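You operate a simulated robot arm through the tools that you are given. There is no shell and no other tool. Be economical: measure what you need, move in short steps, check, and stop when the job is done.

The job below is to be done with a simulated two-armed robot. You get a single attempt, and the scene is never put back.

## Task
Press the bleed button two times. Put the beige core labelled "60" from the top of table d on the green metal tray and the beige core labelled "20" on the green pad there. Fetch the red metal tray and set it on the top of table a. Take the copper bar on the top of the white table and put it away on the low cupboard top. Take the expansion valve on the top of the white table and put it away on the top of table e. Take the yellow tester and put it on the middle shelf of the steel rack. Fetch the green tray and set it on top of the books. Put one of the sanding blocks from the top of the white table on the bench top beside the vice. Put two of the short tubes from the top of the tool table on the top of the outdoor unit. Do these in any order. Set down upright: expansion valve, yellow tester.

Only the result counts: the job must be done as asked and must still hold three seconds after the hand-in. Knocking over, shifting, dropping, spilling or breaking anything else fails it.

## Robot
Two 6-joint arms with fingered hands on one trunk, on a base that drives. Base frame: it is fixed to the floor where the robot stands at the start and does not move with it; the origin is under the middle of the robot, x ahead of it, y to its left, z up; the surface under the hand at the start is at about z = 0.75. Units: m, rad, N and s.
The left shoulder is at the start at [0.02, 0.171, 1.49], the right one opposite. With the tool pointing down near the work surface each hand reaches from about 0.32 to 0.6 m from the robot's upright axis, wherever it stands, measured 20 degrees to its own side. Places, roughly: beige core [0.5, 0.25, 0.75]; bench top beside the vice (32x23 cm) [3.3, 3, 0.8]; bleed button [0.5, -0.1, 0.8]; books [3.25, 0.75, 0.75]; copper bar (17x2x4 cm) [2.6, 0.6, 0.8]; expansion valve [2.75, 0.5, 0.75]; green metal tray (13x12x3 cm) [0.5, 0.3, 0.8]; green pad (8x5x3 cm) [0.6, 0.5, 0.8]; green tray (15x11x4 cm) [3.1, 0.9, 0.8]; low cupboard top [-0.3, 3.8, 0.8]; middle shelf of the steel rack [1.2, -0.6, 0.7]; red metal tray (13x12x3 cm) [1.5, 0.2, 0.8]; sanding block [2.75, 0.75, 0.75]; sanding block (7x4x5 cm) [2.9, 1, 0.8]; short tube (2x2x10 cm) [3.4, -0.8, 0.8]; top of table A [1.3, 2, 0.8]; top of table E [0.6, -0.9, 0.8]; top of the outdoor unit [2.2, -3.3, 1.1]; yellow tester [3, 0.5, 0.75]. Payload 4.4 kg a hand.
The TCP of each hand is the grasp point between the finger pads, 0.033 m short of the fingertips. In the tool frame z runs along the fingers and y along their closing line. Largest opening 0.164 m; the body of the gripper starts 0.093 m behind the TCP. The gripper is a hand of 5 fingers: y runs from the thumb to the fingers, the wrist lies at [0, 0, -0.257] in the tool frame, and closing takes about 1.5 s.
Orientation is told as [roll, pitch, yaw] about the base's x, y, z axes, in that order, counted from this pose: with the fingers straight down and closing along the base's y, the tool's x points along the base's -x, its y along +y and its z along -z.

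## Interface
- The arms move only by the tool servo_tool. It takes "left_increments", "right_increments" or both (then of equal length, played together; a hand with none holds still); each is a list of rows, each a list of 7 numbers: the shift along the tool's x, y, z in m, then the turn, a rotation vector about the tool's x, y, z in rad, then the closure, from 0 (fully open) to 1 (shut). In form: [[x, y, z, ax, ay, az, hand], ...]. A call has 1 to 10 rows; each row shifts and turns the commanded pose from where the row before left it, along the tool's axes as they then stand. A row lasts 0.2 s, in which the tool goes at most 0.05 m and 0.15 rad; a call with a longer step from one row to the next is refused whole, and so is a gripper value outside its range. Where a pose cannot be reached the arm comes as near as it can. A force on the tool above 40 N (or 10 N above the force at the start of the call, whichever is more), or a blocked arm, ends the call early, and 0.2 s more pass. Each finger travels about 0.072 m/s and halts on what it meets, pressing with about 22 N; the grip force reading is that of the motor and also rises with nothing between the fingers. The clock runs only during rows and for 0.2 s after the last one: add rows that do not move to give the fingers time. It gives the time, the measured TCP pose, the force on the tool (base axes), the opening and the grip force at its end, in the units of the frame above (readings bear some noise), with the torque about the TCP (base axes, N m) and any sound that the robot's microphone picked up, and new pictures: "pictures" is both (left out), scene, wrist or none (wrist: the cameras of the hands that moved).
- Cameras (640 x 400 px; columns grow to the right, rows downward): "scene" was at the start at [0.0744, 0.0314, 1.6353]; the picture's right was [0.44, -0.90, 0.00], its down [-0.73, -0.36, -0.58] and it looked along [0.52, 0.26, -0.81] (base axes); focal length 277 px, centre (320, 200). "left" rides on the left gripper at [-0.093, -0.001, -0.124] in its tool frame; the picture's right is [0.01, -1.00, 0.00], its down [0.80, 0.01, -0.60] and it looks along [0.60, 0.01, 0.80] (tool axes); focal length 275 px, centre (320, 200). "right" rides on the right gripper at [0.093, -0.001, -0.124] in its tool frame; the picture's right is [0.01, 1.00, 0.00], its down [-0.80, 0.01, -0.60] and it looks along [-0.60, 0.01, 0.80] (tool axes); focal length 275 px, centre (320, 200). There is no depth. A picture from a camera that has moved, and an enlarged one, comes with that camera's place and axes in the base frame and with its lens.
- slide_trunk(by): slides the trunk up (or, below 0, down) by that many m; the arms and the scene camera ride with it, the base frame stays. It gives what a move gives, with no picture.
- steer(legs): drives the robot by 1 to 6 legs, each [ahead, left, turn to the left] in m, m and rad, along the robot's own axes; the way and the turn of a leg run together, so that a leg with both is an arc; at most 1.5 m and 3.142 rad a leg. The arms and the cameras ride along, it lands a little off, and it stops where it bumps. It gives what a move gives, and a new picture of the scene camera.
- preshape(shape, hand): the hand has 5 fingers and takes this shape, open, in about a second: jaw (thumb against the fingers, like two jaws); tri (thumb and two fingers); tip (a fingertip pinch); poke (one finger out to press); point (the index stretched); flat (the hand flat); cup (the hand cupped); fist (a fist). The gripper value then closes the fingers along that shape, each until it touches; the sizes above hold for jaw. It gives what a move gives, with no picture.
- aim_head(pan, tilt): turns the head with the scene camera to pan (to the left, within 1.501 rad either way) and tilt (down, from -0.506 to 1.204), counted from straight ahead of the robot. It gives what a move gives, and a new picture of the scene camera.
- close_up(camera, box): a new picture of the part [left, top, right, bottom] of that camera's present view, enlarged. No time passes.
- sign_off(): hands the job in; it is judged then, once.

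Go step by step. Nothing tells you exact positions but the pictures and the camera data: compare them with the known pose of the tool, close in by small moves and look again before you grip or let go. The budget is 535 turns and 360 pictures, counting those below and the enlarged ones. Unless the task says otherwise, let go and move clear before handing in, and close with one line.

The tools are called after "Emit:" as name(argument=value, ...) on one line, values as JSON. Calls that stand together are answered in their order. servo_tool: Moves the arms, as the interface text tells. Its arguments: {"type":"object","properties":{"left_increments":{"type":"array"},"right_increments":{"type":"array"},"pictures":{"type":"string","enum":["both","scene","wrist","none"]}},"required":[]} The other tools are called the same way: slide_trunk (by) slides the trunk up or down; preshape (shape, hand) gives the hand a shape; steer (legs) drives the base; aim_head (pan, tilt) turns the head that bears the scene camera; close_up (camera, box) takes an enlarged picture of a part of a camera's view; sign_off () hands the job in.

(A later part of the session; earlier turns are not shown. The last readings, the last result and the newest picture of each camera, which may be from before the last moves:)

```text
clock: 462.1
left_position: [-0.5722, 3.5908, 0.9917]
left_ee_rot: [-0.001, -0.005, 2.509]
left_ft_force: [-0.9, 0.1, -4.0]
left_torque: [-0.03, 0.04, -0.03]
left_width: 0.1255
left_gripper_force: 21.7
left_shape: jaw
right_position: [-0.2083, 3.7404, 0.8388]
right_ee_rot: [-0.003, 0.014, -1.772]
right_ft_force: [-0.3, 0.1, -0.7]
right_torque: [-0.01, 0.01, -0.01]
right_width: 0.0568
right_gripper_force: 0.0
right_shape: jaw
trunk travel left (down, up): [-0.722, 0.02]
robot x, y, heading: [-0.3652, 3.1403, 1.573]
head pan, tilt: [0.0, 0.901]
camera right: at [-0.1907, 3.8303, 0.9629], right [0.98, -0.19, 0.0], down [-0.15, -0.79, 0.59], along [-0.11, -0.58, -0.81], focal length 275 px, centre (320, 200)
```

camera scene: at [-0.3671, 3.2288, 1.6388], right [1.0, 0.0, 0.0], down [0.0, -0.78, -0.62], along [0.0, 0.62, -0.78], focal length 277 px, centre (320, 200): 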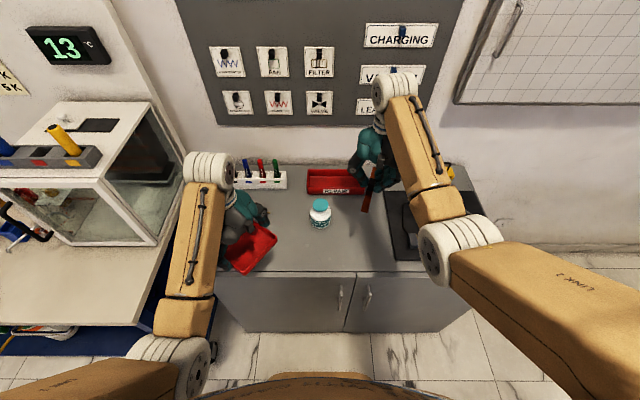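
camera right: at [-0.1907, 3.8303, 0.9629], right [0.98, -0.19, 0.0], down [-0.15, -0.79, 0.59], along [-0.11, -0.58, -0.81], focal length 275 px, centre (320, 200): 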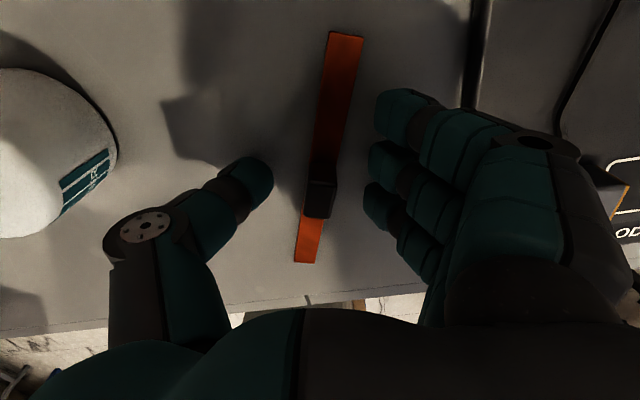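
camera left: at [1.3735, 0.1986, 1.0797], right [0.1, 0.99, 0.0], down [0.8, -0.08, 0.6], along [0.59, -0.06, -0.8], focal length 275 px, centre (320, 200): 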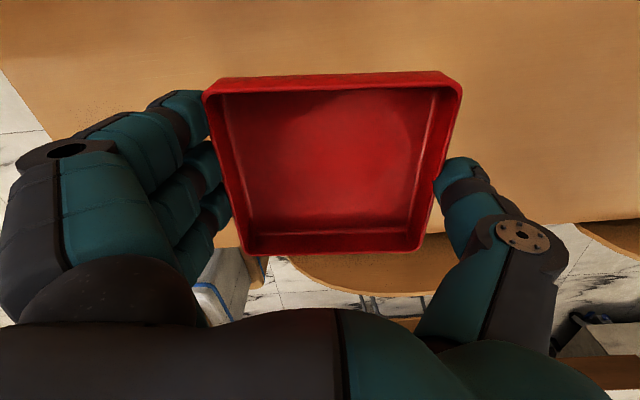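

The bar lies on the cupboard. Raise, back off, and turn to face south so the tray can be set on table A from its north end.

Emit:
servo_tool(right_increments=[[0, 0, -0.03, 0, 0, 0, 0.6], [0, 0, -0.04, 0, 0, 0, 0.5], [0, 0, -0.04, 0, 0, 0, 0.5], [0, 0, -0.04, 0, 0, 0, 0.5], [0, 0, -0.04, 0, 0, 0, 0.5]], pictures="none")

Emit:
slide_trunk(by=0.02)

Emit:
steer(legs=[[-0.25, 0, 0]])

Emit:
aim_head(pan=-1.4, tilt=0.6)

```text
clock: 463.2
left_position: [-0.5714, 3.5909, 0.9905]
left_ee_rot: [-0.003, -0.005, 2.509]
left_ft_force: [0.1, -0.9, -3.7]
left_torque: [0.0, 0.04, 0.03]
left_width: 0.1255
left_gripper_force: 22.1
left_shape: jaw
right_position: [-0.2076, 3.7356, 1.0301]
right_ee_rot: [-0.002, 0.015, -1.775]
right_ft_force: [0.7, -0.5, -0.5]
right_torque: [0.04, 0.02, 0.0]
right_width: 0.0808
right_gripper_force: 0.0
right_shape: jaw
trunk travel left (down, up): [-0.722, 0.02]
robot x, y, heading: [-0.3678, 3.1411, 1.574]
head pan, tilt: [0.0, 0.901]
```

```text
clock: 463.9
left_position: [-0.5708, 3.5914, 1.0095]
left_ee_rot: [-0.002, -0.005, 2.509]
left_ft_force: [0.4, -0.2, -3.7]
left_torque: [-0.04, 0.08, -0.02]
left_width: 0.125
left_gripper_force: 22.1
left_shape: jaw
right_position: [-0.2085, 3.7379, 1.0476]
right_ee_rot: [-0.001, 0.013, -1.774]
right_ft_force: [0.0, 0.1, 0.1]
right_torque: [-0.04, -0.01, -0.01]
right_width: 0.0812
right_gripper_force: 0.1
right_shape: jaw
trunk travel left (down, up): [-0.742, 0.0]
robot x, y, heading: [-0.3666, 3.141, 1.576]
head pan, tilt: [0.0, 0.901]
```

```text
clock: 465.8
left_position: [-0.5718, 3.3355, 1.0114]
left_ee_rot: [-0.002, -0.006, 2.51]
left_ft_force: [-0.1, -0.1, -3.6]
left_torque: [0.03, 0.0, 0.02]
left_width: 0.1251
left_gripper_force: 22.4
left_shape: jaw
right_position: [-0.2083, 3.4823, 1.0473]
right_ee_rot: [-0.003, 0.015, -1.776]
right_ft_force: [-0.5, -0.1, 0.8]
right_torque: [0.04, 0.01, 0.02]
right_width: 0.0812
right_gripper_force: 0.0
right_shape: jaw
trunk travel left (down, up): [-0.742, 0.0]
robot x, y, heading: [-0.3659, 2.8906, 1.569]
head pan, tilt: [0.0, 0.901]
camera scene: at [-0.3666, 2.9703, 1.639], right [1.0, 0.0, 0.0], down [0.0, -0.78, -0.62], along [0.0, 0.62, -0.78], focal length 277 px, centre (320, 200)
```

scene: 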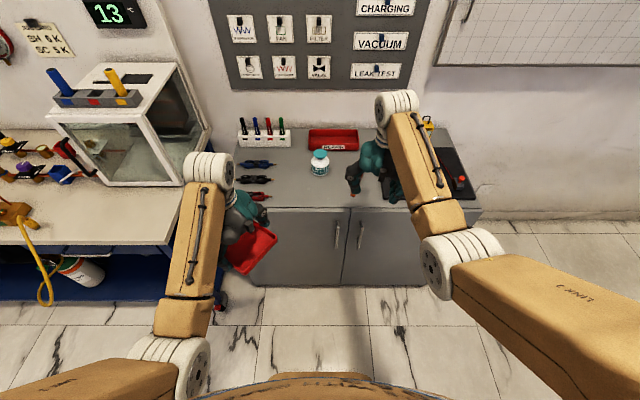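

```text
clock: 467.3
left_position: [-0.571, 3.3362, 1.01]
left_ee_rot: [-0.002, -0.005, 2.509]
left_ft_force: [-0.3, -0.2, -3.9]
left_torque: [-0.02, 0.05, -0.01]
left_width: 0.1252
left_gripper_force: 22.2
left_shape: jaw
right_position: [-0.2078, 3.4821, 1.0481]
right_ee_rot: [-0.002, 0.014, -1.775]
right_ft_force: [-0.3, 0.4, -0.5]
right_torque: [0.01, -0.02, 0.02]
right_width: 0.081
right_gripper_force: 0.1
right_shape: jaw
trunk travel left (down, up): [-0.742, 0.0]
robot x, y, heading: [-0.3638, 2.8877, 1.569]
head pan, tilt: [-1.4, 0.6]
camera scene: at [-0.2795, 2.911, 1.6637], right [0.17, -0.99, 0.0], down [-0.56, -0.1, -0.82], along [0.81, 0.14, -0.57], focal length 277 px, centre (320, 200)
```

scene: 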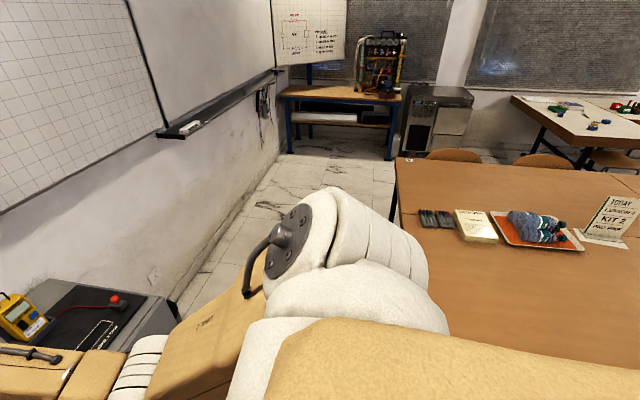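

Emit:
steer(legs=[[0, 0, -1.57], [0, 0, -1.57], [-0.3, 0, 0], [0, 1.2, 0], [0, 0.5, 0]])

Emit:
aim_head(pan=0.1, tilt=0.85)

```text
clock: 485.2
left_position: [1.5538, 2.757, 1.0106]
left_ee_rot: [-0.004, -0.006, -0.627]
left_ft_force: [0.8, 0.0, -2.6]
left_torque: [0.02, 0.0, -0.01]
left_width: 0.1253
left_gripper_force: 21.7
left_shape: jaw
right_position: [1.1922, 2.6086, 1.0487]
right_ee_rot: [-0.002, 0.011, 1.373]
right_ft_force: [-0.6, -0.3, -0.2]
right_torque: [0.01, 0.03, 0.0]
right_width: 0.0806
right_gripper_force: 0.1
right_shape: jaw
trunk travel left (down, up): [-0.742, 0.0]
robot x, y, heading: [1.3448, 3.2034, -1.568]
head pan, tilt: [-1.4, 0.6]
camera scene: at [1.2585, 3.1787, 1.6638], right [-0.18, 0.98, 0.0], down [0.56, 0.1, -0.83], along [-0.81, -0.15, -0.56], focal length 277 px, centre (320, 200)
```

scene: 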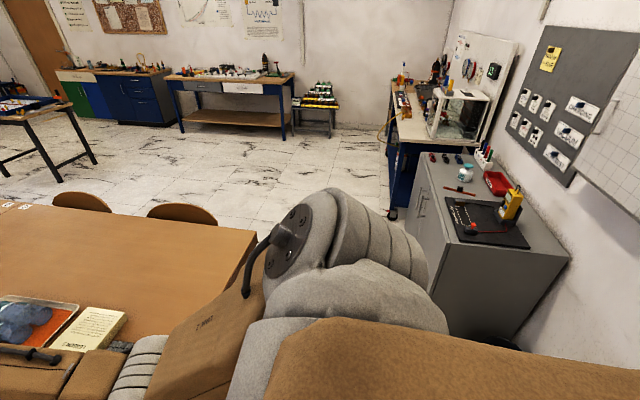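

```text
clock: 486.8
left_position: [1.5534, 2.7573, 1.0094]
left_ee_rot: [-0.002, -0.005, -0.626]
left_ft_force: [0.3, -0.9, -3.0]
left_torque: [0.03, -0.01, 0.0]
left_width: 0.1256
left_gripper_force: 22.2
left_shape: jaw
right_position: [1.1905, 2.6089, 1.0485]
right_ee_rot: [-0.002, 0.014, 1.372]
right_ft_force: [0.0, -0.7, -0.6]
right_torque: [-0.05, 0.03, 0.01]
right_width: 0.0808
right_gripper_force: 0.0
right_shape: jaw
trunk travel left (down, up): [-0.742, 0.0]
robot x, y, heading: [1.3464, 3.2052, -1.564]
head pan, tilt: [0.099, 0.85]
camera scene: at [1.353, 3.1166, 1.6428], right [-0.99, -0.1, 0.0], down [-0.08, 0.75, -0.66], along [0.07, -0.66, -0.75], focal length 277 px, centre (320, 200)
```

scene: 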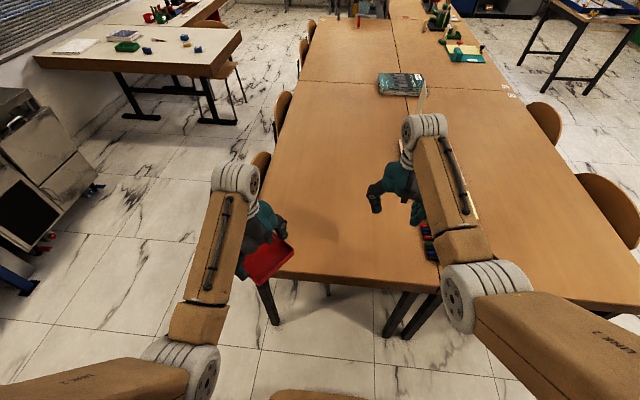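

The copper bar is seen lying on the cupboard. Now roll in and lower the red tray onto table A.

Emit:
steer(legs=[[0.24, -0.1, 0]])

Emit:
servo_tool(left_increments=[[0, 0, 0.04, 0, 0, 0, 0.7], [0, 0, 0.04, 0, 0, 0, 0.7], [0, 0, 0.04, 0, 0, 0, 0.7], [0, 0, 0.04, 0, 0, 0, 0.7]], pictures="both")

```text
clock: 488.7
left_position: [1.4549, 2.5118, 1.0098]
left_ee_rot: [-0.001, -0.004, -0.628]
left_ft_force: [-0.1, -0.9, -3.9]
left_torque: [0.05, -0.01, 0.01]
left_width: 0.1253
left_gripper_force: 21.8
left_shape: jaw
right_position: [1.094, 2.3634, 1.0485]
right_ee_rot: [-0.002, 0.014, 1.374]
right_ft_force: [-1.0, -0.2, 0.3]
right_torque: [0.03, -0.01, -0.01]
right_width: 0.081
right_gripper_force: 0.0
right_shape: jaw
trunk travel left (down, up): [-0.742, 0.0]
robot x, y, heading: [1.2456, 2.9621, -1.567]
head pan, tilt: [0.099, 0.85]
camera scene: at [1.2535, 2.8707, 1.6427], right [-0.99, -0.11, 0.0], down [-0.08, 0.75, -0.66], along [0.07, -0.66, -0.75], focal length 277 px, centre (320, 200)
```

scene: 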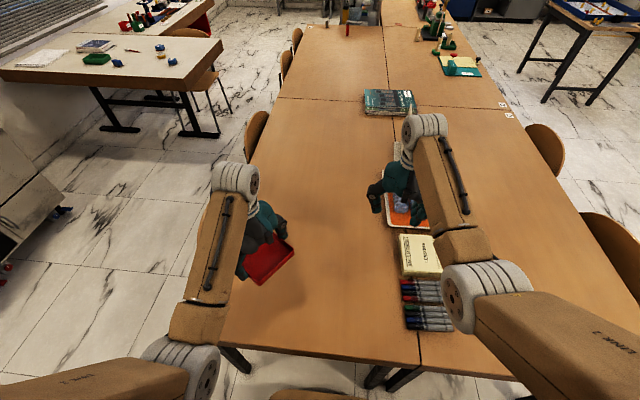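

```text
clock: 489.7
left_position: [1.4565, 2.5125, 0.8498]
left_ee_rot: [-0.002, -0.005, -0.625]
left_ft_force: [0.4, -1.1, -3.6]
left_torque: [0.07, -0.02, 0.01]
left_width: 0.1253
left_gripper_force: 22.0
left_shape: jaw
right_position: [1.0941, 2.364, 1.0478]
right_ee_rot: [-0.002, 0.015, 1.373]
right_ft_force: [-0.2, 0.0, -0.2]
right_torque: [0.06, 0.01, -0.02]
right_width: 0.0809
right_gripper_force: 0.1
right_shape: jaw
trunk travel left (down, up): [-0.742, 0.0]
robot x, y, heading: [1.2478, 2.9595, -1.568]
head pan, tilt: [0.099, 0.85]
camera scene: at [1.2543, 2.8708, 1.6427], right [-0.99, -0.11, 0.0], down [-0.08, 0.75, -0.66], along [0.07, -0.66, -0.75], focal length 277 px, centre (320, 200)
camera left: at [1.5323, 2.4575, 0.9744], right [-0.6, -0.8, 0.0], down [-0.64, 0.48, 0.6], along [-0.48, 0.35, -0.8], focal length 275 px, centre (320, 200)
```

scene: 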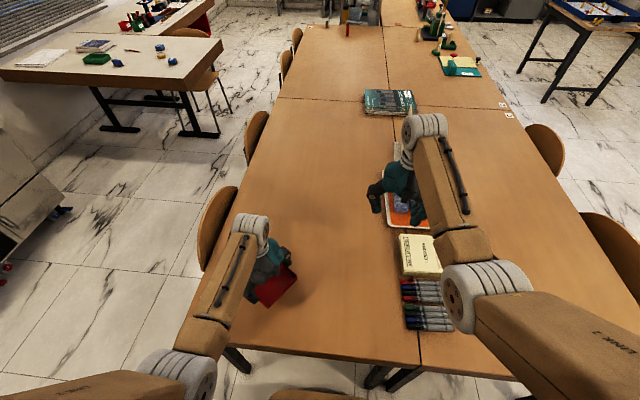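
left: 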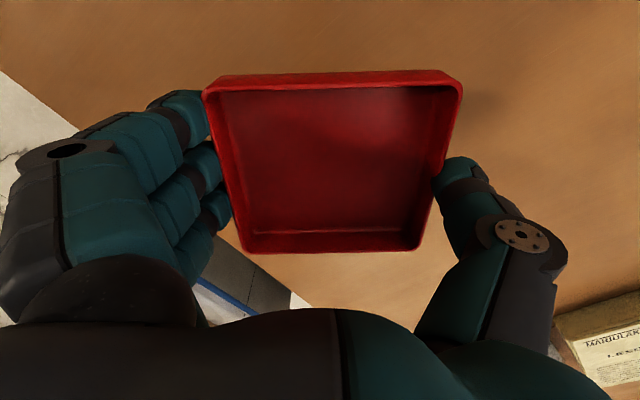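

Emit:
servo_tool(left_increments=[[0, 0, 0.03, 0, 0, 0, 0.7], [0, 0, 0.02, 0, 0, 0, 0.7], [0, 0, 0.005, 0, 0, 0, 0.7]], pictures="none")

Emit:
servo_tool(left_increments=[[0, 0, 0.003, 0, 0, 0, 0.7]], pictures="none")

```text
clock: 490.5
left_position: [1.4566, 2.5119, 0.7948]
left_ee_rot: [-0.001, -0.007, -0.624]
left_ft_force: [0.1, -0.2, -2.7]
left_torque: [0.03, -0.01, 0.04]
left_width: 0.1253
left_gripper_force: 22.1
left_shape: jaw
right_position: [1.0926, 2.3639, 1.0488]
right_ee_rot: [-0.001, 0.014, 1.376]
right_ft_force: [-0.1, -0.5, -0.4]
right_torque: [-0.01, 0.0, 0.02]
right_width: 0.081
right_gripper_force: 0.1
right_shape: jaw
trunk travel left (down, up): [-0.742, 0.0]
robot x, y, heading: [1.2468, 2.9629, -1.564]
head pan, tilt: [0.099, 0.85]
```

```text
clock: 490.9
left_position: [1.4554, 2.5111, 0.7924]
left_ee_rot: [-0.001, -0.005, -0.627]
left_ft_force: [-0.3, -0.4, -2.9]
left_torque: [0.0, -0.02, -0.04]
left_width: 0.1253
left_gripper_force: 21.8
left_shape: jaw
right_position: [1.0943, 2.364, 1.0481]
right_ee_rot: [0.0, 0.014, 1.373]
right_ft_force: [-0.7, 1.0, -0.1]
right_torque: [0.07, 0.0, 0.0]
right_width: 0.0812
right_gripper_force: 0.1
right_shape: jaw
trunk travel left (down, up): [-0.742, 0.0]
robot x, y, heading: [1.2438, 2.9629, -1.56]
head pan, tilt: [0.099, 0.85]
```

Emit:
servo_tool(left_increments=[[0, 0, 0.002, 0, 0, 0, 0.7], [0, 0, 0.002, 0, 0, 0, 0.7]], pictures="none")

```text
clock: 491.5
left_position: [1.4565, 2.5105, 0.7898]
left_ee_rot: [-0.004, -0.009, -0.627]
left_ft_force: [2.1, 2.3, 17.6]
left_torque: [-0.1, 0.17, 0.0]
left_width: 0.1251
left_gripper_force: 21.9
left_shape: jaw
right_position: [1.0928, 2.3652, 1.0485]
right_ee_rot: [-0.004, 0.016, 1.373]
right_ft_force: [-0.1, -0.9, -0.7]
right_torque: [0.03, -0.04, 0.0]
right_width: 0.0807
right_gripper_force: 0.0
right_shape: jaw
trunk travel left (down, up): [-0.742, 0.0]
robot x, y, heading: [1.2487, 2.9642, -1.561]
head pan, tilt: [0.099, 0.85]
```

Tray is on the table. Release and rise.

Emit:
servo_tool(left_increments=[[0, 0, -0.001, 0, 0, 0, 0.2], [0, 0, 0, 0, 0, 0, 0.1], [0, 0, 0, 0, 0, 0, 0], [0, 0, 0, 0, 0, 0, 0], [0, 0, -0.03, 0, 0, 0, 0], [0, 0, -0.04, 0, 0, 0, 0], [0, 0, -0.04, 0, 0, 0, 0], [0, 0, -0.04, 0, 0, 0, 0], [0, 0, -0.04, 0, 0, 0, 0]], pictures="both")

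```text
clock: 493.5
left_position: [1.4568, 2.5117, 0.9816]
left_ee_rot: [0.0, -0.003, -0.625]
left_ft_force: [-0.4, 1.1, 0.2]
left_torque: [0.02, -0.01, 0.03]
left_width: 0.164
left_gripper_force: 0.1
left_shape: jaw
right_position: [1.0926, 2.3644, 1.0487]
right_ee_rot: [-0.001, 0.013, 1.373]
right_ft_force: [-0.4, 1.3, -0.3]
right_torque: [0.02, -0.01, 0.0]
right_width: 0.0809
right_gripper_force: 0.1
right_shape: jaw
trunk travel left (down, up): [-0.742, 0.0]
robot x, y, heading: [1.2471, 2.9606, -1.564]
head pan, tilt: [0.099, 0.85]
camera scene: at [1.2539, 2.8722, 1.6428], right [-0.99, -0.11, 0.0], down [-0.08, 0.75, -0.66], along [0.07, -0.66, -0.75], focal length 277 px, centre (320, 200)
camera left: at [1.532, 2.4566, 1.1054], right [-0.6, -0.8, 0.0], down [-0.64, 0.48, 0.6], along [-0.48, 0.35, -0.8], focal length 275 px, centre (320, 200)
```

scene: 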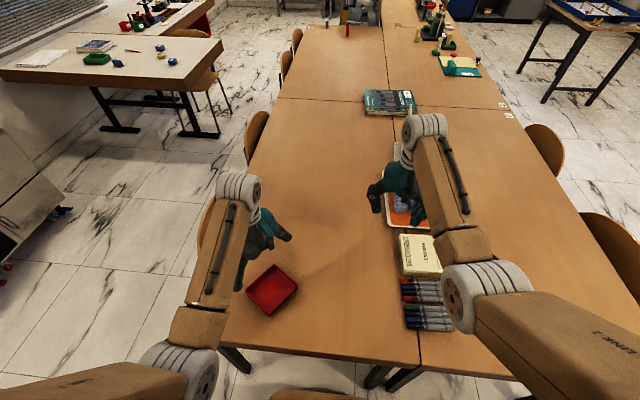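
left: 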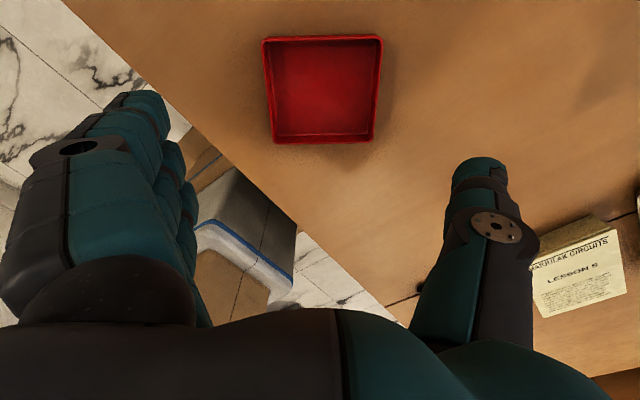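

The red tray is on table A. Next: green tray and sanding block from the white table's north side; backing off and moving east to look.

Emit:
steer(legs=[[-0.2, 0, 0], [0, 0.95, 0]])

Emit:
aim_head(pan=0.3, tilt=0.6)

```text
clock: 499.6
left_position: [2.4026, 2.7082, 0.9805]
left_ee_rot: [-0.002, -0.005, -0.632]
left_ft_force: [0.1, -0.1, -0.7]
left_torque: [0.01, -0.01, -0.01]
left_width: 0.1638
left_gripper_force: 0.0
left_shape: jaw
right_position: [2.0355, 2.5653, 1.0486]
right_ee_rot: [-0.003, 0.014, 1.367]
right_ft_force: [-0.1, 0.1, -0.1]
right_torque: [0.01, -0.01, -0.01]
right_width: 0.0812
right_gripper_force: 0.0
right_shape: jaw
trunk travel left (down, up): [-0.742, 0.0]
robot x, y, heading: [2.1937, 3.1631, -1.571]
head pan, tilt: [0.099, 0.85]
camera scene: at [2.2012, 3.073, 1.6428], right [-0.99, -0.1, 0.0], down [-0.08, 0.75, -0.66], along [0.07, -0.66, -0.75], focal length 277 px, centre (320, 200)
```

scene: 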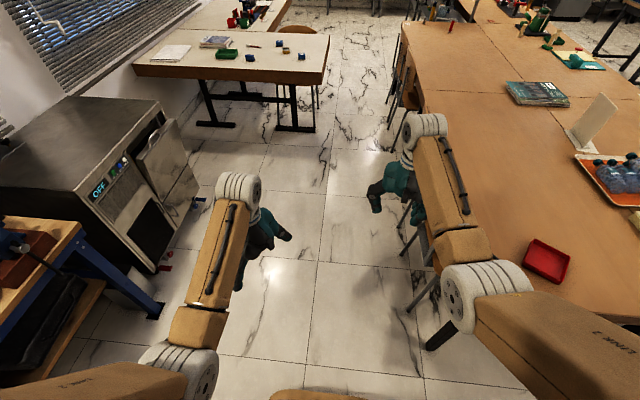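

```text
clock: 500.4
left_position: [2.4005, 2.71, 0.9805]
left_ee_rot: [-0.002, -0.004, -0.634]
left_ft_force: [0.0, 0.3, 0.2]
left_torque: [0.03, 0.0, 0.0]
left_width: 0.1639
left_gripper_force: 0.1
left_shape: jaw
right_position: [2.0365, 2.5672, 1.0488]
right_ee_rot: [-0.002, 0.013, 1.367]
right_ft_force: [0.2, 0.3, -0.8]
right_torque: [0.0, 0.0, 0.02]
right_width: 0.0809
right_gripper_force: 0.1
right_shape: jaw
trunk travel left (down, up): [-0.742, 0.0]
robot x, y, heading: [2.1932, 3.1602, -1.566]
head pan, tilt: [0.3, 0.6]
camera scene: at [2.2188, 3.0664, 1.6637], right [-0.96, -0.3, 0.0], down [-0.17, 0.54, -0.82], along [0.24, -0.79, -0.57], focal length 277 px, centre (320, 200)
```

scene: 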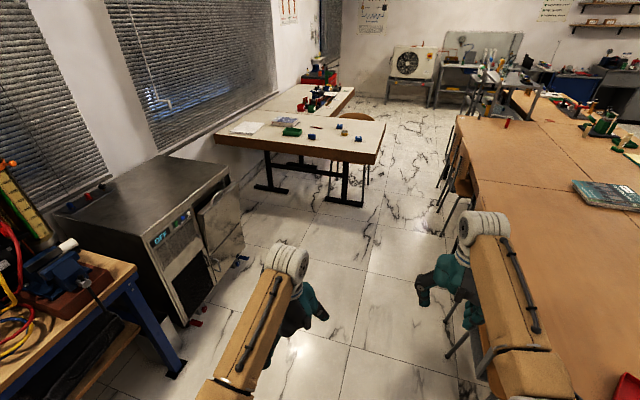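

Emit:
close_up(camera="scene", box=[210, 80, 390, 180])

```text
3.56 times, centred on (300, 130) of scene
camera zoom: at [2.2188, 3.0664, 1.6637], right [-0.96, -0.3, 0.0], down [-0.17, 0.54, -0.82], along [0.24, -0.79, -0.57], focal length 984 px, centre (391, 449)
```

zoom: 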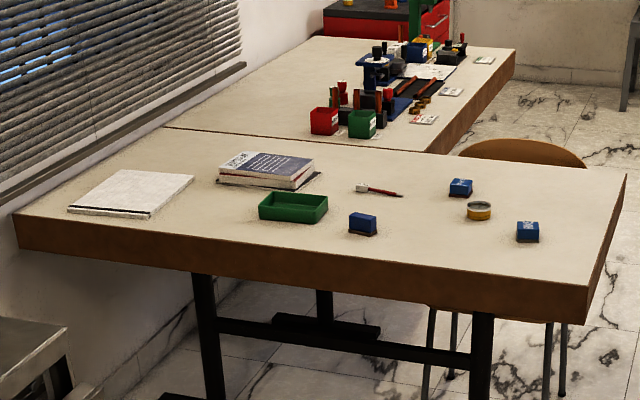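

Green tray ≈(3.12, 0.93), books ≈(3.26, 0.765), nearest sanding block ≈(2.93, 0.98), table's north edge y≈1.14. Driving to the north side.

Emit:
steer(legs=[[0.83, 0.06, 0], [0.8, 0.06, 0], [0, 0.6, 0]])

Emit:
aim_head(pan=0.2, tilt=0.9)

```text
clock: 511.7
left_position: [3.1638, 1.1086, 0.9808]
left_ee_rot: [-0.001, -0.006, -0.603]
left_ft_force: [0.5, 0.6, 0.4]
left_torque: [0.02, 0.05, -0.01]
left_width: 0.164
left_gripper_force: 0.1
left_shape: jaw
right_position: [2.803, 0.9539, 1.0483]
right_ee_rot: [-0.001, 0.014, 1.393]
right_ft_force: [-0.1, 0.4, -0.5]
right_torque: [-0.02, 0.0, -0.03]
right_width: 0.0809
right_gripper_force: 0.0
right_shape: jaw
trunk travel left (down, up): [-0.742, 0.0]
robot x, y, heading: [2.9434, 1.553, -1.541]
head pan, tilt: [0.3, 0.6]
camera scene: at [2.9715, 1.4595, 1.6637], right [-0.95, -0.32, 0.0], down [-0.18, 0.54, -0.82], along [0.27, -0.78, -0.57], focal length 277 px, centre (320, 200)
```

scene: 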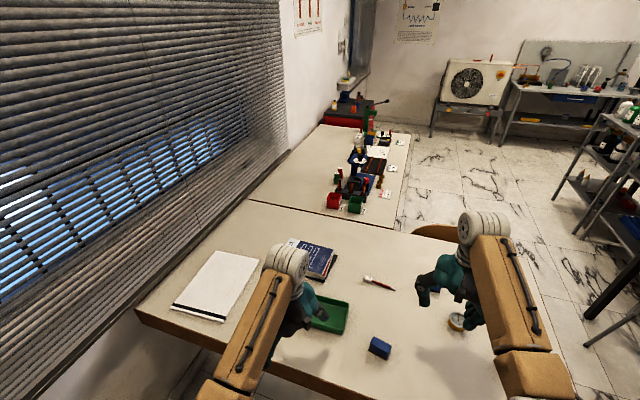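

```text
clock: 512.5
left_position: [3.1634, 1.108, 0.9809]
left_ee_rot: [-0.002, -0.005, -0.604]
left_ft_force: [-0.4, -0.5, 0.2]
left_torque: [-0.02, -0.03, 0.02]
left_width: 0.1638
left_gripper_force: 0.0
left_shape: jaw
right_position: [2.8015, 0.9539, 1.048]
right_ee_rot: [-0.002, 0.014, 1.392]
right_ft_force: [0.1, 0.3, -0.4]
right_torque: [0.0, -0.01, -0.01]
right_width: 0.0808
right_gripper_force: 0.0
right_shape: jaw
trunk travel left (down, up): [-0.742, 0.0]
robot x, y, heading: [2.9359, 1.5523, -1.543]
head pan, tilt: [0.201, 0.901]
camera scene: at [2.9592, 1.4695, 1.639], right [-0.97, -0.23, 0.0], down [-0.18, 0.76, -0.62], along [0.14, -0.61, -0.78], focal length 277 px, centre (320, 200)
```

scene: 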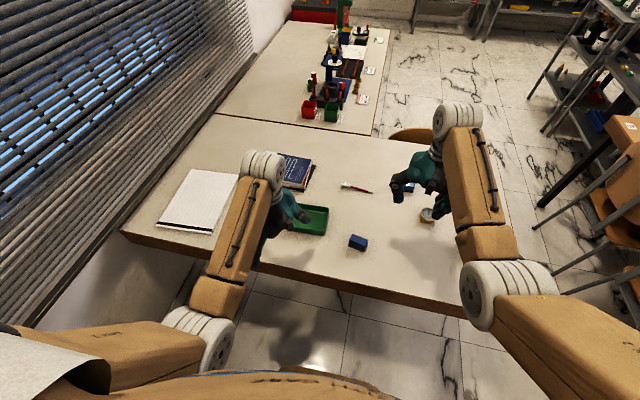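

Emit:
servo_tool(left_increments=[[0, 0, -0.01, 0, 0, -0.15, 0], [0, 0, 0, 0, 0, -0.15, 0], [0, 0, 0, 0, 0, -0.15, 0], [0, 0, 0, 0, 0, -0.14, 0]], pictures="wrist")

```text
clock: 513.5
left_position: [3.1621, 1.1134, 0.9897]
left_ee_rot: [-0.006, -0.009, -0.162]
left_ft_force: [-0.7, -0.7, 0.9]
left_torque: [0.03, 0.01, -0.03]
left_width: 0.164
left_gripper_force: 0.1
left_shape: jaw
left hand out of reach, approached as far as the arm can: row 3, 4
right_position: [2.8022, 0.952, 1.0478]
right_ee_rot: [-0.002, 0.013, 1.393]
right_ft_force: [0.2, -0.2, 0.1]
right_torque: [0.02, 0.03, -0.03]
right_width: 0.0811
right_gripper_force: 0.2
right_shape: jaw
trunk travel left (down, up): [-0.742, 0.0]
robot x, y, heading: [2.9427, 1.5556, -1.547]
head pan, tilt: [0.201, 0.901]
camera left: at [3.2527, 1.0977, 1.1148], right [-0.17, -0.98, 0.01], down [-0.79, 0.14, 0.59], along [-0.58, 0.1, -0.81], focal length 275 px, centre (320, 200)
```

left: 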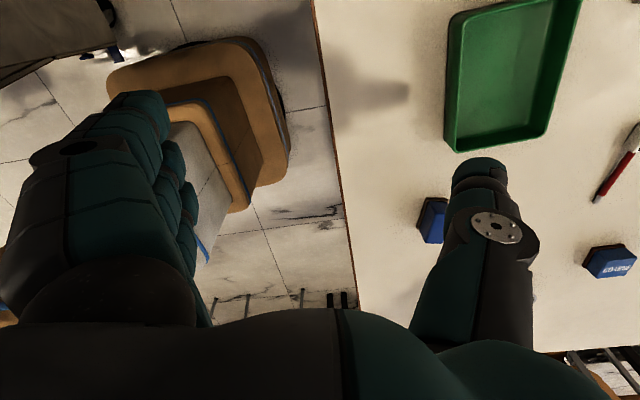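

Tray spans x 3.075–3.22, y 0.855–0.97. Rolling 12 cm closer and continuing the hand rotation.

Emit:
steer(legs=[[0.12, 0, -0.02]])

Emit:
servo_tool(left_increments=[[0, -0.02, 0.03, 0, 0, -0.08, 0], [0, -0.03, 0.03, 0, 0, -0.08, 0], [0, -0.028, 0.02, 0, 0, 0, 0]], pictures="wrist")

```text
clock: 514.8
left_position: [3.153, 0.9903, 0.9888]
left_ee_rot: [-0.006, -0.009, -0.187]
left_ft_force: [-0.2, -0.3, 0.3]
left_torque: [-0.01, 0.01, 0.0]
left_width: 0.1639
left_gripper_force: 0.1
left_shape: jaw
right_position: [2.7922, 0.8385, 1.0489]
right_ee_rot: [-0.002, 0.013, 1.372]
right_ft_force: [0.8, 0.5, -0.1]
right_torque: [0.01, 0.0, 0.0]
right_width: 0.0807
right_gripper_force: 0.1
right_shape: jaw
trunk travel left (down, up): [-0.742, 0.0]
robot x, y, heading: [2.9459, 1.4372, -1.566]
head pan, tilt: [0.201, 0.901]
camera scene: at [2.9595, 1.3507, 1.6389], right [-0.98, -0.21, 0.0], down [-0.16, 0.77, -0.62], along [0.13, -0.61, -0.78], focal length 277 px, centre (320, 200)
```

scene: 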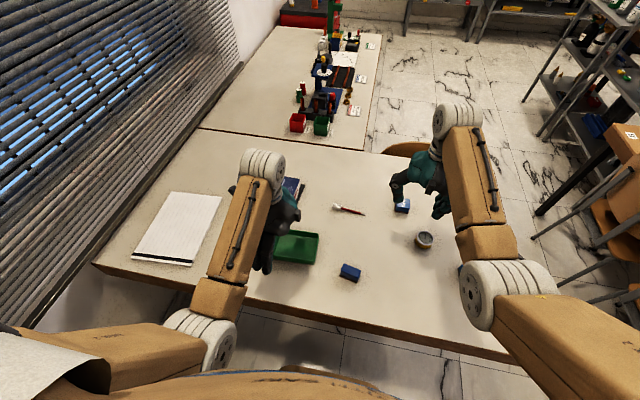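

```text
clock: 515.6
left_position: [3.1355, 1.0009, 0.9327]
left_ee_rot: [-0.036, -0.048, -0.148]
left_ft_force: [0.1, -0.3, -0.8]
left_torque: [0.0, 0.03, -0.01]
left_width: 0.1639
left_gripper_force: 0.1
left_shape: jaw
left hand out of reach, approached as far as the arm can: row 1, 2, 3
right_position: [2.7902, 0.8406, 1.0476]
right_ee_rot: [-0.001, 0.013, 1.372]
right_ft_force: [0.3, 0.6, 0.2]
right_torque: [-0.02, -0.01, -0.04]
right_width: 0.0811
right_gripper_force: 0.1
right_shape: jaw
trunk travel left (down, up): [-0.742, 0.0]
robot x, y, heading: [2.948, 1.4395, -1.561]
head pan, tilt: [0.201, 0.901]
camera left: at [3.2224, 0.9912, 1.0612], right [-0.16, -0.99, 0.04], down [-0.81, 0.15, 0.56], along [-0.56, 0.06, -0.83], focal length 275 px, centre (320, 200)
```

left: 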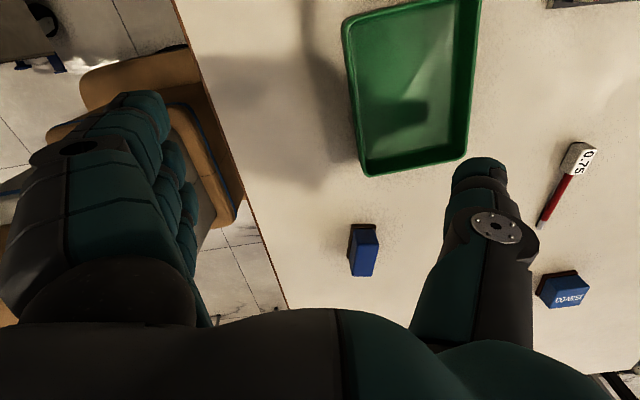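

Emit:
servo_tool(left_increments=[[0, -0.02, 0.02, -0.036, 0.048, 0, 0], [0, -0.03, 0.02, 0, 0, 0, 0], [0, -0.03, 0.02, 0, 0, 0, 0]], pictures="wrist")

```text
clock: 516.4
left_position: [3.1412, 0.999, 0.8857]
left_ee_rot: [-0.009, 0.003, -0.181]
left_ft_force: [0.2, 0.0, 0.1]
left_torque: [-0.03, -0.01, 0.02]
left_width: 0.164
left_gripper_force: 0.0
left_shape: jaw
left hand out of reach, approached as far as the arm can: row 1, 2, 3
right_position: [2.7908, 0.84, 1.0481]
right_ee_rot: [-0.003, 0.014, 1.371]
right_ft_force: [-0.2, 0.1, -0.3]
right_torque: [0.03, 0.03, -0.01]
right_width: 0.0811
right_gripper_force: 0.1
right_shape: jaw
trunk travel left (down, up): [-0.742, 0.0]
robot x, y, heading: [2.9435, 1.4399, -1.566]
head pan, tilt: [0.201, 0.901]
camera left: at [3.2336, 0.9828, 1.0096], right [-0.19, -0.98, 0.01], down [-0.78, 0.16, 0.6], along [-0.59, 0.11, -0.8], focal length 275 px, centre (320, 200)
```

left: 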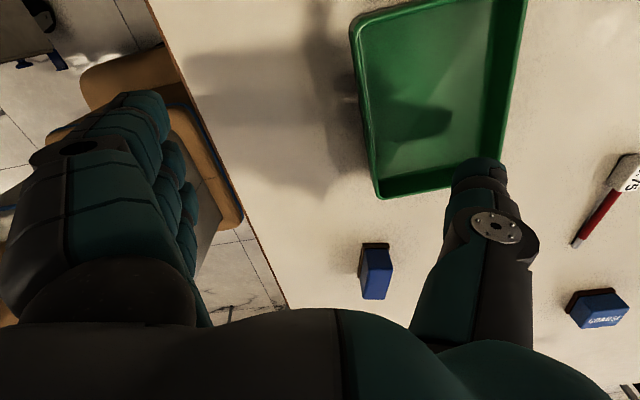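

Emit:
servo_tool(left_increments=[[0, 0, -0.02, 0, 0, 0.13, 0], [0, -0.01, 0, 0, 0, 0.1, 0], [0, -0.03, 0, 0, 0, 0, 0], [0, -0.03, 0, 0, 0, 0, 0]], pictures="none")

```text
clock: 517.4
left_position: [3.1115, 0.9349, 0.9091]
left_ee_rot: [-0.007, 0.003, -0.411]
left_ft_force: [0.2, -0.1, 0.2]
left_torque: [0.0, 0.02, 0.01]
left_width: 0.1637
left_gripper_force: 0.0
left_shape: jaw
right_position: [2.7905, 0.8389, 1.0475]
right_ee_rot: [-0.003, 0.014, 1.371]
right_ft_force: [-0.2, -0.2, 0.2]
right_torque: [-0.01, 0.0, 0.0]
right_width: 0.0811
right_gripper_force: 0.1
right_shape: jaw
trunk travel left (down, up): [-0.742, 0.0]
robot x, y, heading: [2.9455, 1.4372, -1.566]
head pan, tilt: [0.201, 0.901]
```

Reach works with less wrist yaw, so I turn the base 0.25 rad left to align the jaws with the tray instead.

Emit:
servo_tool(left_increments=[[0, 0, -0.03, 0, 0, 0, 0], [0, 0, -0.03, 0, 0, 0, 0]], pictures="none")

Emit:
steer(legs=[[-0.02, -0.08, 0.28]])

Emit:
servo_tool(left_increments=[[0.01, -0.02, 0, 0, 0, 0, 0], [0.02, -0.03, 0, 0, 0, 0, 0]], pictures="wrist")

```text
clock: 518.0
left_position: [3.1132, 0.9356, 0.9677]
left_ee_rot: [-0.008, 0.002, -0.41]
left_ft_force: [-0.2, 0.3, -0.2]
left_torque: [0.0, 0.01, 0.02]
left_width: 0.1638
left_gripper_force: 0.0
left_shape: jaw
right_position: [2.7899, 0.8411, 1.0486]
right_ee_rot: [-0.002, 0.014, 1.372]
right_ft_force: [0.2, -0.1, 0.2]
right_torque: [-0.01, 0.02, 0.02]
right_width: 0.0811
right_gripper_force: 0.0
right_shape: jaw
trunk travel left (down, up): [-0.742, 0.0]
robot x, y, heading: [2.9491, 1.4394, -1.568]
head pan, tilt: [0.201, 0.901]
```

```text
clock: 519.3
left_position: [3.1655, 1.0105, 0.9671]
left_ee_rot: [-0.009, 0.002, -0.126]
left_ft_force: [0.4, -0.2, -0.1]
left_torque: [0.0, 0.01, -0.01]
left_width: 0.164
left_gripper_force: 0.1
left_shape: jaw
right_position: [2.8831, 0.8295, 1.0487]
right_ee_rot: [-0.001, 0.014, 1.657]
right_ft_force: [-0.1, -0.3, -0.1]
right_torque: [-0.02, 0.0, 0.0]
right_width: 0.0811
right_gripper_force: 0.0
right_shape: jaw
trunk travel left (down, up): [-0.742, 0.0]
robot x, y, heading: [2.8668, 1.4474, -1.279]
head pan, tilt: [0.201, 0.901]
camera scene: at [2.9004, 1.367, 1.6389], right [-0.88, -0.47, 0.0], down [-0.37, 0.69, -0.62], along [0.29, -0.55, -0.78], focal length 277 px, centre (320, 200)
```

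scene: 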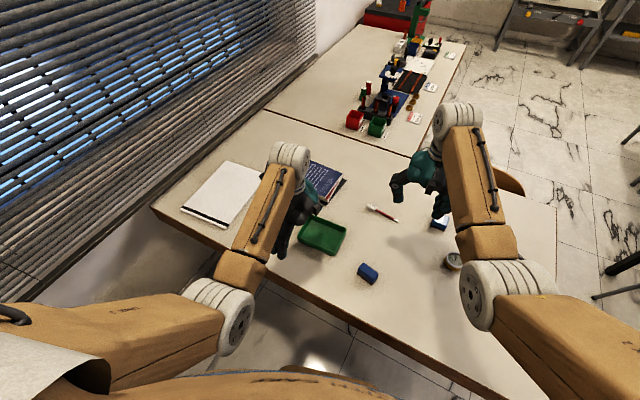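

```text
clock: 519.9
left_position: [3.1305, 0.9612, 0.9669]
left_ee_rot: [-0.008, 0.001, -0.126]
left_ft_force: [0.4, -0.1, 0.2]
left_torque: [-0.01, -0.01, -0.01]
left_width: 0.1641
left_gripper_force: 0.0
left_shape: jaw
right_position: [2.8814, 0.8274, 1.0472]
right_ee_rot: [0.001, 0.015, 1.656]
right_ft_force: [-0.1, -0.1, 0.7]
right_torque: [0.07, 0.0, 0.01]
right_width: 0.081
right_gripper_force: 0.1
right_shape: jaw
trunk travel left (down, up): [-0.742, 0.0]
robot x, y, heading: [2.8606, 1.4466, -1.284]
head pan, tilt: [0.201, 0.901]
camera left: at [3.2225, 0.95, 1.0905], right [-0.14, -0.99, 0.01], down [-0.79, 0.11, 0.6], along [-0.59, 0.08, -0.8], focal length 275 px, centre (320, 200)
```

left: 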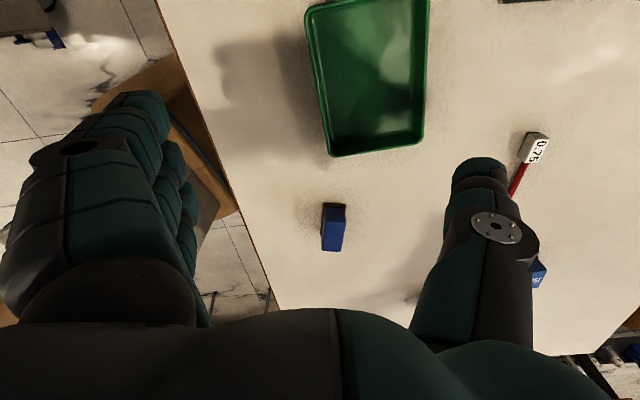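

Emit:
servo_tool(left_increments=[[-0.01, -0.026, 0.01, 0, 0, 0, 0], [-0.01, -0.027, 0.02, 0, 0, 0, 0], [0, 0, 0.035, 0, 0, 0, 0], [0, 0, 0.03, 0, 0, 0, 0]], pictures="wrist")

```text
clock: 520.9
left_position: [3.1414, 0.9078, 0.8706]
left_ee_rot: [-0.012, 0.0, -0.127]
left_ft_force: [0.2, 0.6, -0.4]
left_torque: [0.03, -0.01, 0.04]
left_width: 0.1638
left_gripper_force: 0.0
left_shape: jaw
right_position: [2.8826, 0.8271, 1.0467]
right_ee_rot: [-0.002, 0.013, 1.656]
right_ft_force: [0.5, -0.1, -0.5]
right_torque: [0.04, -0.05, -0.03]
right_width: 0.0811
right_gripper_force: 0.0
right_shape: jaw
trunk travel left (down, up): [-0.742, 0.0]
robot x, y, heading: [2.8647, 1.4407, -1.278]
head pan, tilt: [0.201, 0.901]
camera left: at [3.2334, 0.8962, 0.9952], right [-0.14, -0.99, 0.01], down [-0.79, 0.12, 0.6], along [-0.6, 0.07, -0.8], focal length 275 px, centre (320, 200)
```

left: 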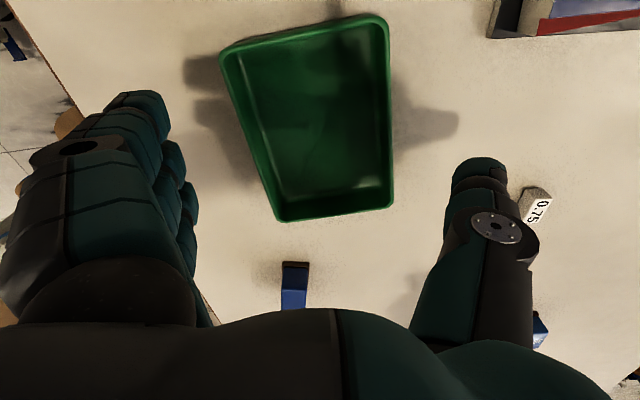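

Emit:
servo_tool(left_increments=[[0, -0.002, 0.03, 0, 0, 0, 0], [0, 0, 0.025, 0, 0, 0, 0], [0, 0, 0.008, 0, 0, 0, 0]], pictures="wrist")

```text
clock: 521.7
left_position: [3.1505, 0.9309, 0.8319]
left_ee_rot: [-0.009, 0.002, -0.126]
left_ft_force: [0.4, 0.2, -0.6]
left_torque: [-0.01, 0.0, -0.02]
left_width: 0.1638
left_gripper_force: 0.1
left_shape: jaw
left hand out of reach, approached as far as the arm can: row 1, 2, 3
right_position: [2.8817, 0.8287, 1.0472]
right_ee_rot: [-0.001, 0.013, 1.656]
right_ft_force: [-0.2, -0.1, -0.1]
right_torque: [0.02, 0.02, -0.02]
right_width: 0.0809
right_gripper_force: 0.1
right_shape: jaw
trunk travel left (down, up): [-0.742, 0.0]
robot x, y, heading: [2.8652, 1.4463, -1.281]
head pan, tilt: [0.201, 0.901]
camera left: at [3.2442, 0.9195, 0.9556], right [-0.14, -0.99, 0.01], down [-0.79, 0.12, 0.6], along [-0.6, 0.08, -0.8], focal length 275 px, centre (320, 200)
```

left: 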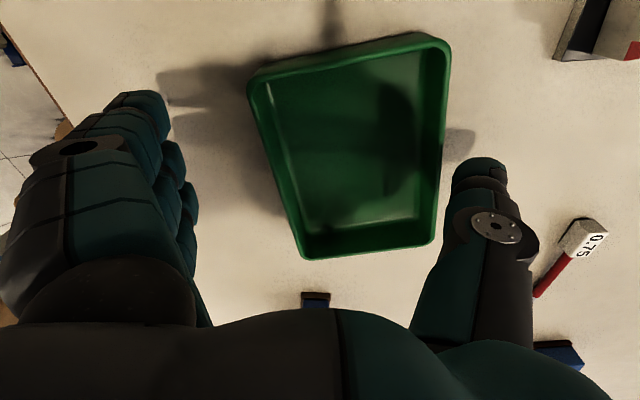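

At the outer limit again; raise the arm and lower the trunk instead.

Emit:
servo_tool(left_increments=[[0, -0.01, -0.04, 0, 0, 0, 0], [0, -0.015, -0.04, 0, 0, 0, 0], [0, 0, -0.04, 0, 0, 0, 0], [0, 0, -0.03, 0, 0, 0, 0]], pictures="none")

Emit:
slide_trunk(by=-0.12)

Emit:
servo_tool(left_increments=[[0, 0, 0, 0, 0, 0, 0]], pictures="wrist")

```text
clock: 522.7
left_position: [3.1503, 0.9074, 0.9816]
left_ee_rot: [-0.006, 0.003, -0.127]
left_ft_force: [-0.3, -0.9, -0.6]
left_torque: [0.04, -0.03, -0.01]
left_width: 0.1638
left_gripper_force: 0.0
left_shape: jaw
right_position: [2.882, 0.8278, 1.0478]
right_ee_rot: [-0.001, 0.014, 1.657]
right_ft_force: [0.4, -0.3, -0.3]
right_torque: [-0.01, -0.01, -0.01]
right_width: 0.0811
right_gripper_force: 0.3
right_shape: jaw
trunk travel left (down, up): [-0.742, 0.0]
robot x, y, heading: [2.8633, 1.447, -1.282]
head pan, tilt: [0.201, 0.901]
```

```text
clock: 524.2
left_position: [3.1492, 0.9067, 0.8661]
left_ee_rot: [-0.007, 0.0, -0.128]
left_ft_force: [0.2, -0.1, 0.0]
left_torque: [0.02, 0.02, -0.01]
left_width: 0.1638
left_gripper_force: 0.1
left_shape: jaw
right_position: [2.8827, 0.8282, 0.9286]
right_ee_rot: [-0.002, 0.014, 1.656]
right_ft_force: [-0.1, -0.2, 0.0]
right_torque: [0.0, -0.02, -0.01]
right_width: 0.0812
right_gripper_force: 0.0
right_shape: jaw
trunk travel left (down, up): [-0.622, 0.12]
robot x, y, heading: [2.8623, 1.4434, -1.282]
head pan, tilt: [0.201, 0.901]
```

```text
clock: 524.6
left_position: [3.1485, 0.9079, 0.8648]
left_ee_rot: [-0.008, 0.002, -0.124]
left_ft_force: [-0.2, -0.4, -0.4]
left_torque: [0.01, 0.03, -0.02]
left_width: 0.1638
left_gripper_force: 0.0
left_shape: jaw
right_position: [2.8824, 0.8271, 0.9278]
right_ee_rot: [-0.002, 0.014, 1.656]
right_ft_force: [0.1, 0.8, 0.6]
right_torque: [-0.01, -0.01, -0.01]
right_width: 0.0811
right_gripper_force: 0.2
right_shape: jaw
trunk travel left (down, up): [-0.622, 0.12]
robot x, y, heading: [2.8672, 1.4432, -1.281]
head pan, tilt: [0.201, 0.901]
camera left: at [3.2433, 0.8951, 0.989], right [-0.14, -0.99, 0.01], down [-0.79, 0.12, 0.6], along [-0.6, 0.08, -0.8], focal length 275 px, centre (320, 200)
```

left: 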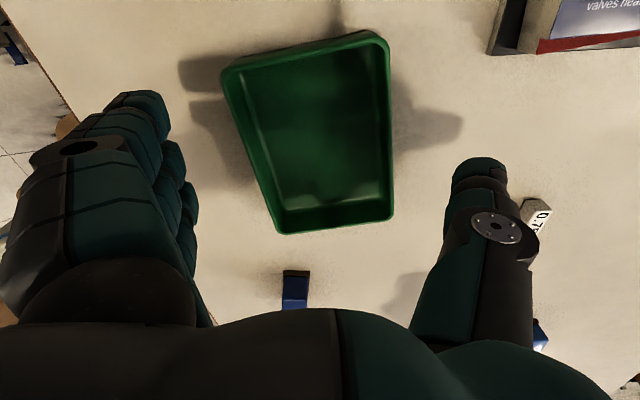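

Good. Now descend to 0.805 and close.

Emit:
servo_tool(left_increments=[[0.004, -0.002, 0.03, 0, 0, 0, 0], [0, 0, 0.02, 0, 0, 0, 0], [0, 0, 0.008, 0, 0, 0, 0]], pictures="wrist")

```text
clock: 525.4
left_position: [3.1467, 0.9036, 0.8069]
left_ee_rot: [-0.008, 0.002, -0.125]
left_ft_force: [0.2, 0.1, -0.3]
left_torque: [-0.01, 0.01, 0.0]
left_width: 0.1638
left_gripper_force: 0.2
left_shape: jaw
right_position: [2.8827, 0.8276, 0.9279]
right_ee_rot: [-0.002, 0.013, 1.656]
right_ft_force: [-0.3, -0.2, 0.2]
right_torque: [0.01, 0.01, -0.05]
right_width: 0.0809
right_gripper_force: 0.0
right_shape: jaw
trunk travel left (down, up): [-0.622, 0.12]
robot x, y, heading: [2.8624, 1.4473, -1.282]
head pan, tilt: [0.201, 0.901]
camera left: at [3.2403, 0.8924, 0.9309], right [-0.14, -0.99, 0.01], down [-0.79, 0.12, 0.6], along [-0.6, 0.08, -0.8], focal length 275 px, centre (320, 200)
```

left: 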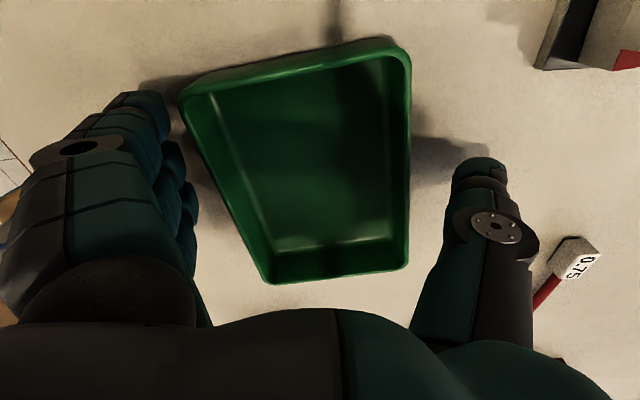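

Emit:
servo_tool(left_increments=[[0, 0, 0, 0, 0, 0, 0.1], [0, 0, 0, 0, 0, 0, 0.2], [0, 0, 0, 0, 0, 0, 0.4], [0, 0, 0, 0, 0, 0, 0.7], [0, 0, 0, 0, 0, 0, 0.7], [0, 0, 0, 0, 0, 0, 0.7]], pictures="wrist")

```text
clock: 526.8
left_position: [3.1465, 0.9043, 0.8084]
left_ee_rot: [-0.008, -0.001, -0.125]
left_ft_force: [-0.4, 1.7, 7.9]
left_torque: [0.26, -0.41, 0.13]
left_width: 0.0852
left_gripper_force: 0.0
left_shape: jaw
right_position: [2.8843, 0.8287, 0.9293]
right_ee_rot: [-0.001, 0.016, 1.655]
right_ft_force: [0.0, 0.1, -0.2]
right_torque: [-0.02, 0.0, -0.05]
right_width: 0.0807
right_gripper_force: 0.1
right_shape: jaw
trunk travel left (down, up): [-0.622, 0.12]
robot x, y, heading: [2.8669, 1.4423, -1.281]
head pan, tilt: [0.201, 0.901]
camera left: at [3.2404, 0.8928, 0.9324], right [-0.14, -0.99, 0.01], down [-0.79, 0.12, 0.6], along [-0.59, 0.07, -0.8], focal length 275 px, centre (320, 200)
```

left: 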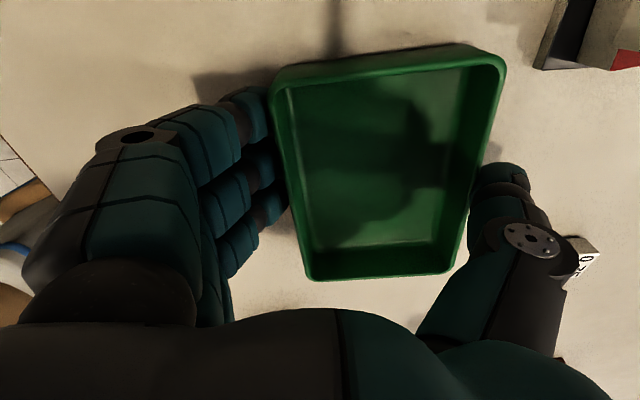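

The tray slid toward the thumb; I check the situation before going on.

Emit:
close_up(camera="scene", box=[230, 150, 430, 300])

Emit:
close_up(camera="left", box=[400, 120, 640, 380])

```text
2.67 times, centred on (330, 225) of scene
camera zoom: at [2.9009, 1.3664, 1.519], right [-0.88, -0.47, 0.0], down [-0.37, 0.69, -0.62], along [0.29, -0.55, -0.78], focal length 738 px, centre (293, 133)
```

zoom: 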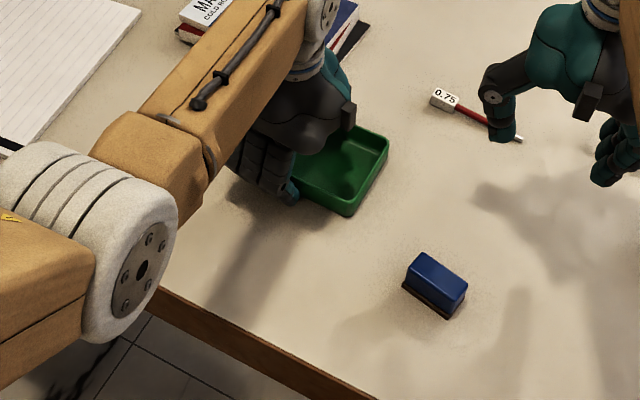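

```text
1.54 times, centred on (520, 250) of left
camera zoom: at [3.2404, 0.8928, 0.9324], right [-0.14, -0.99, 0.01], down [-0.79, 0.12, 0.6], along [-0.59, 0.07, -0.8], focal length 424 px, centre (12, 123)
```

zoom: 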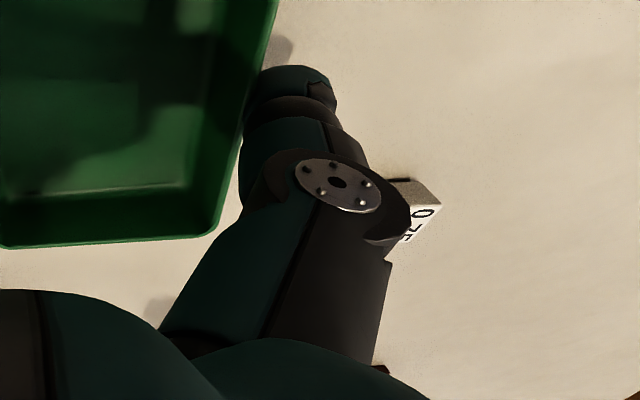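

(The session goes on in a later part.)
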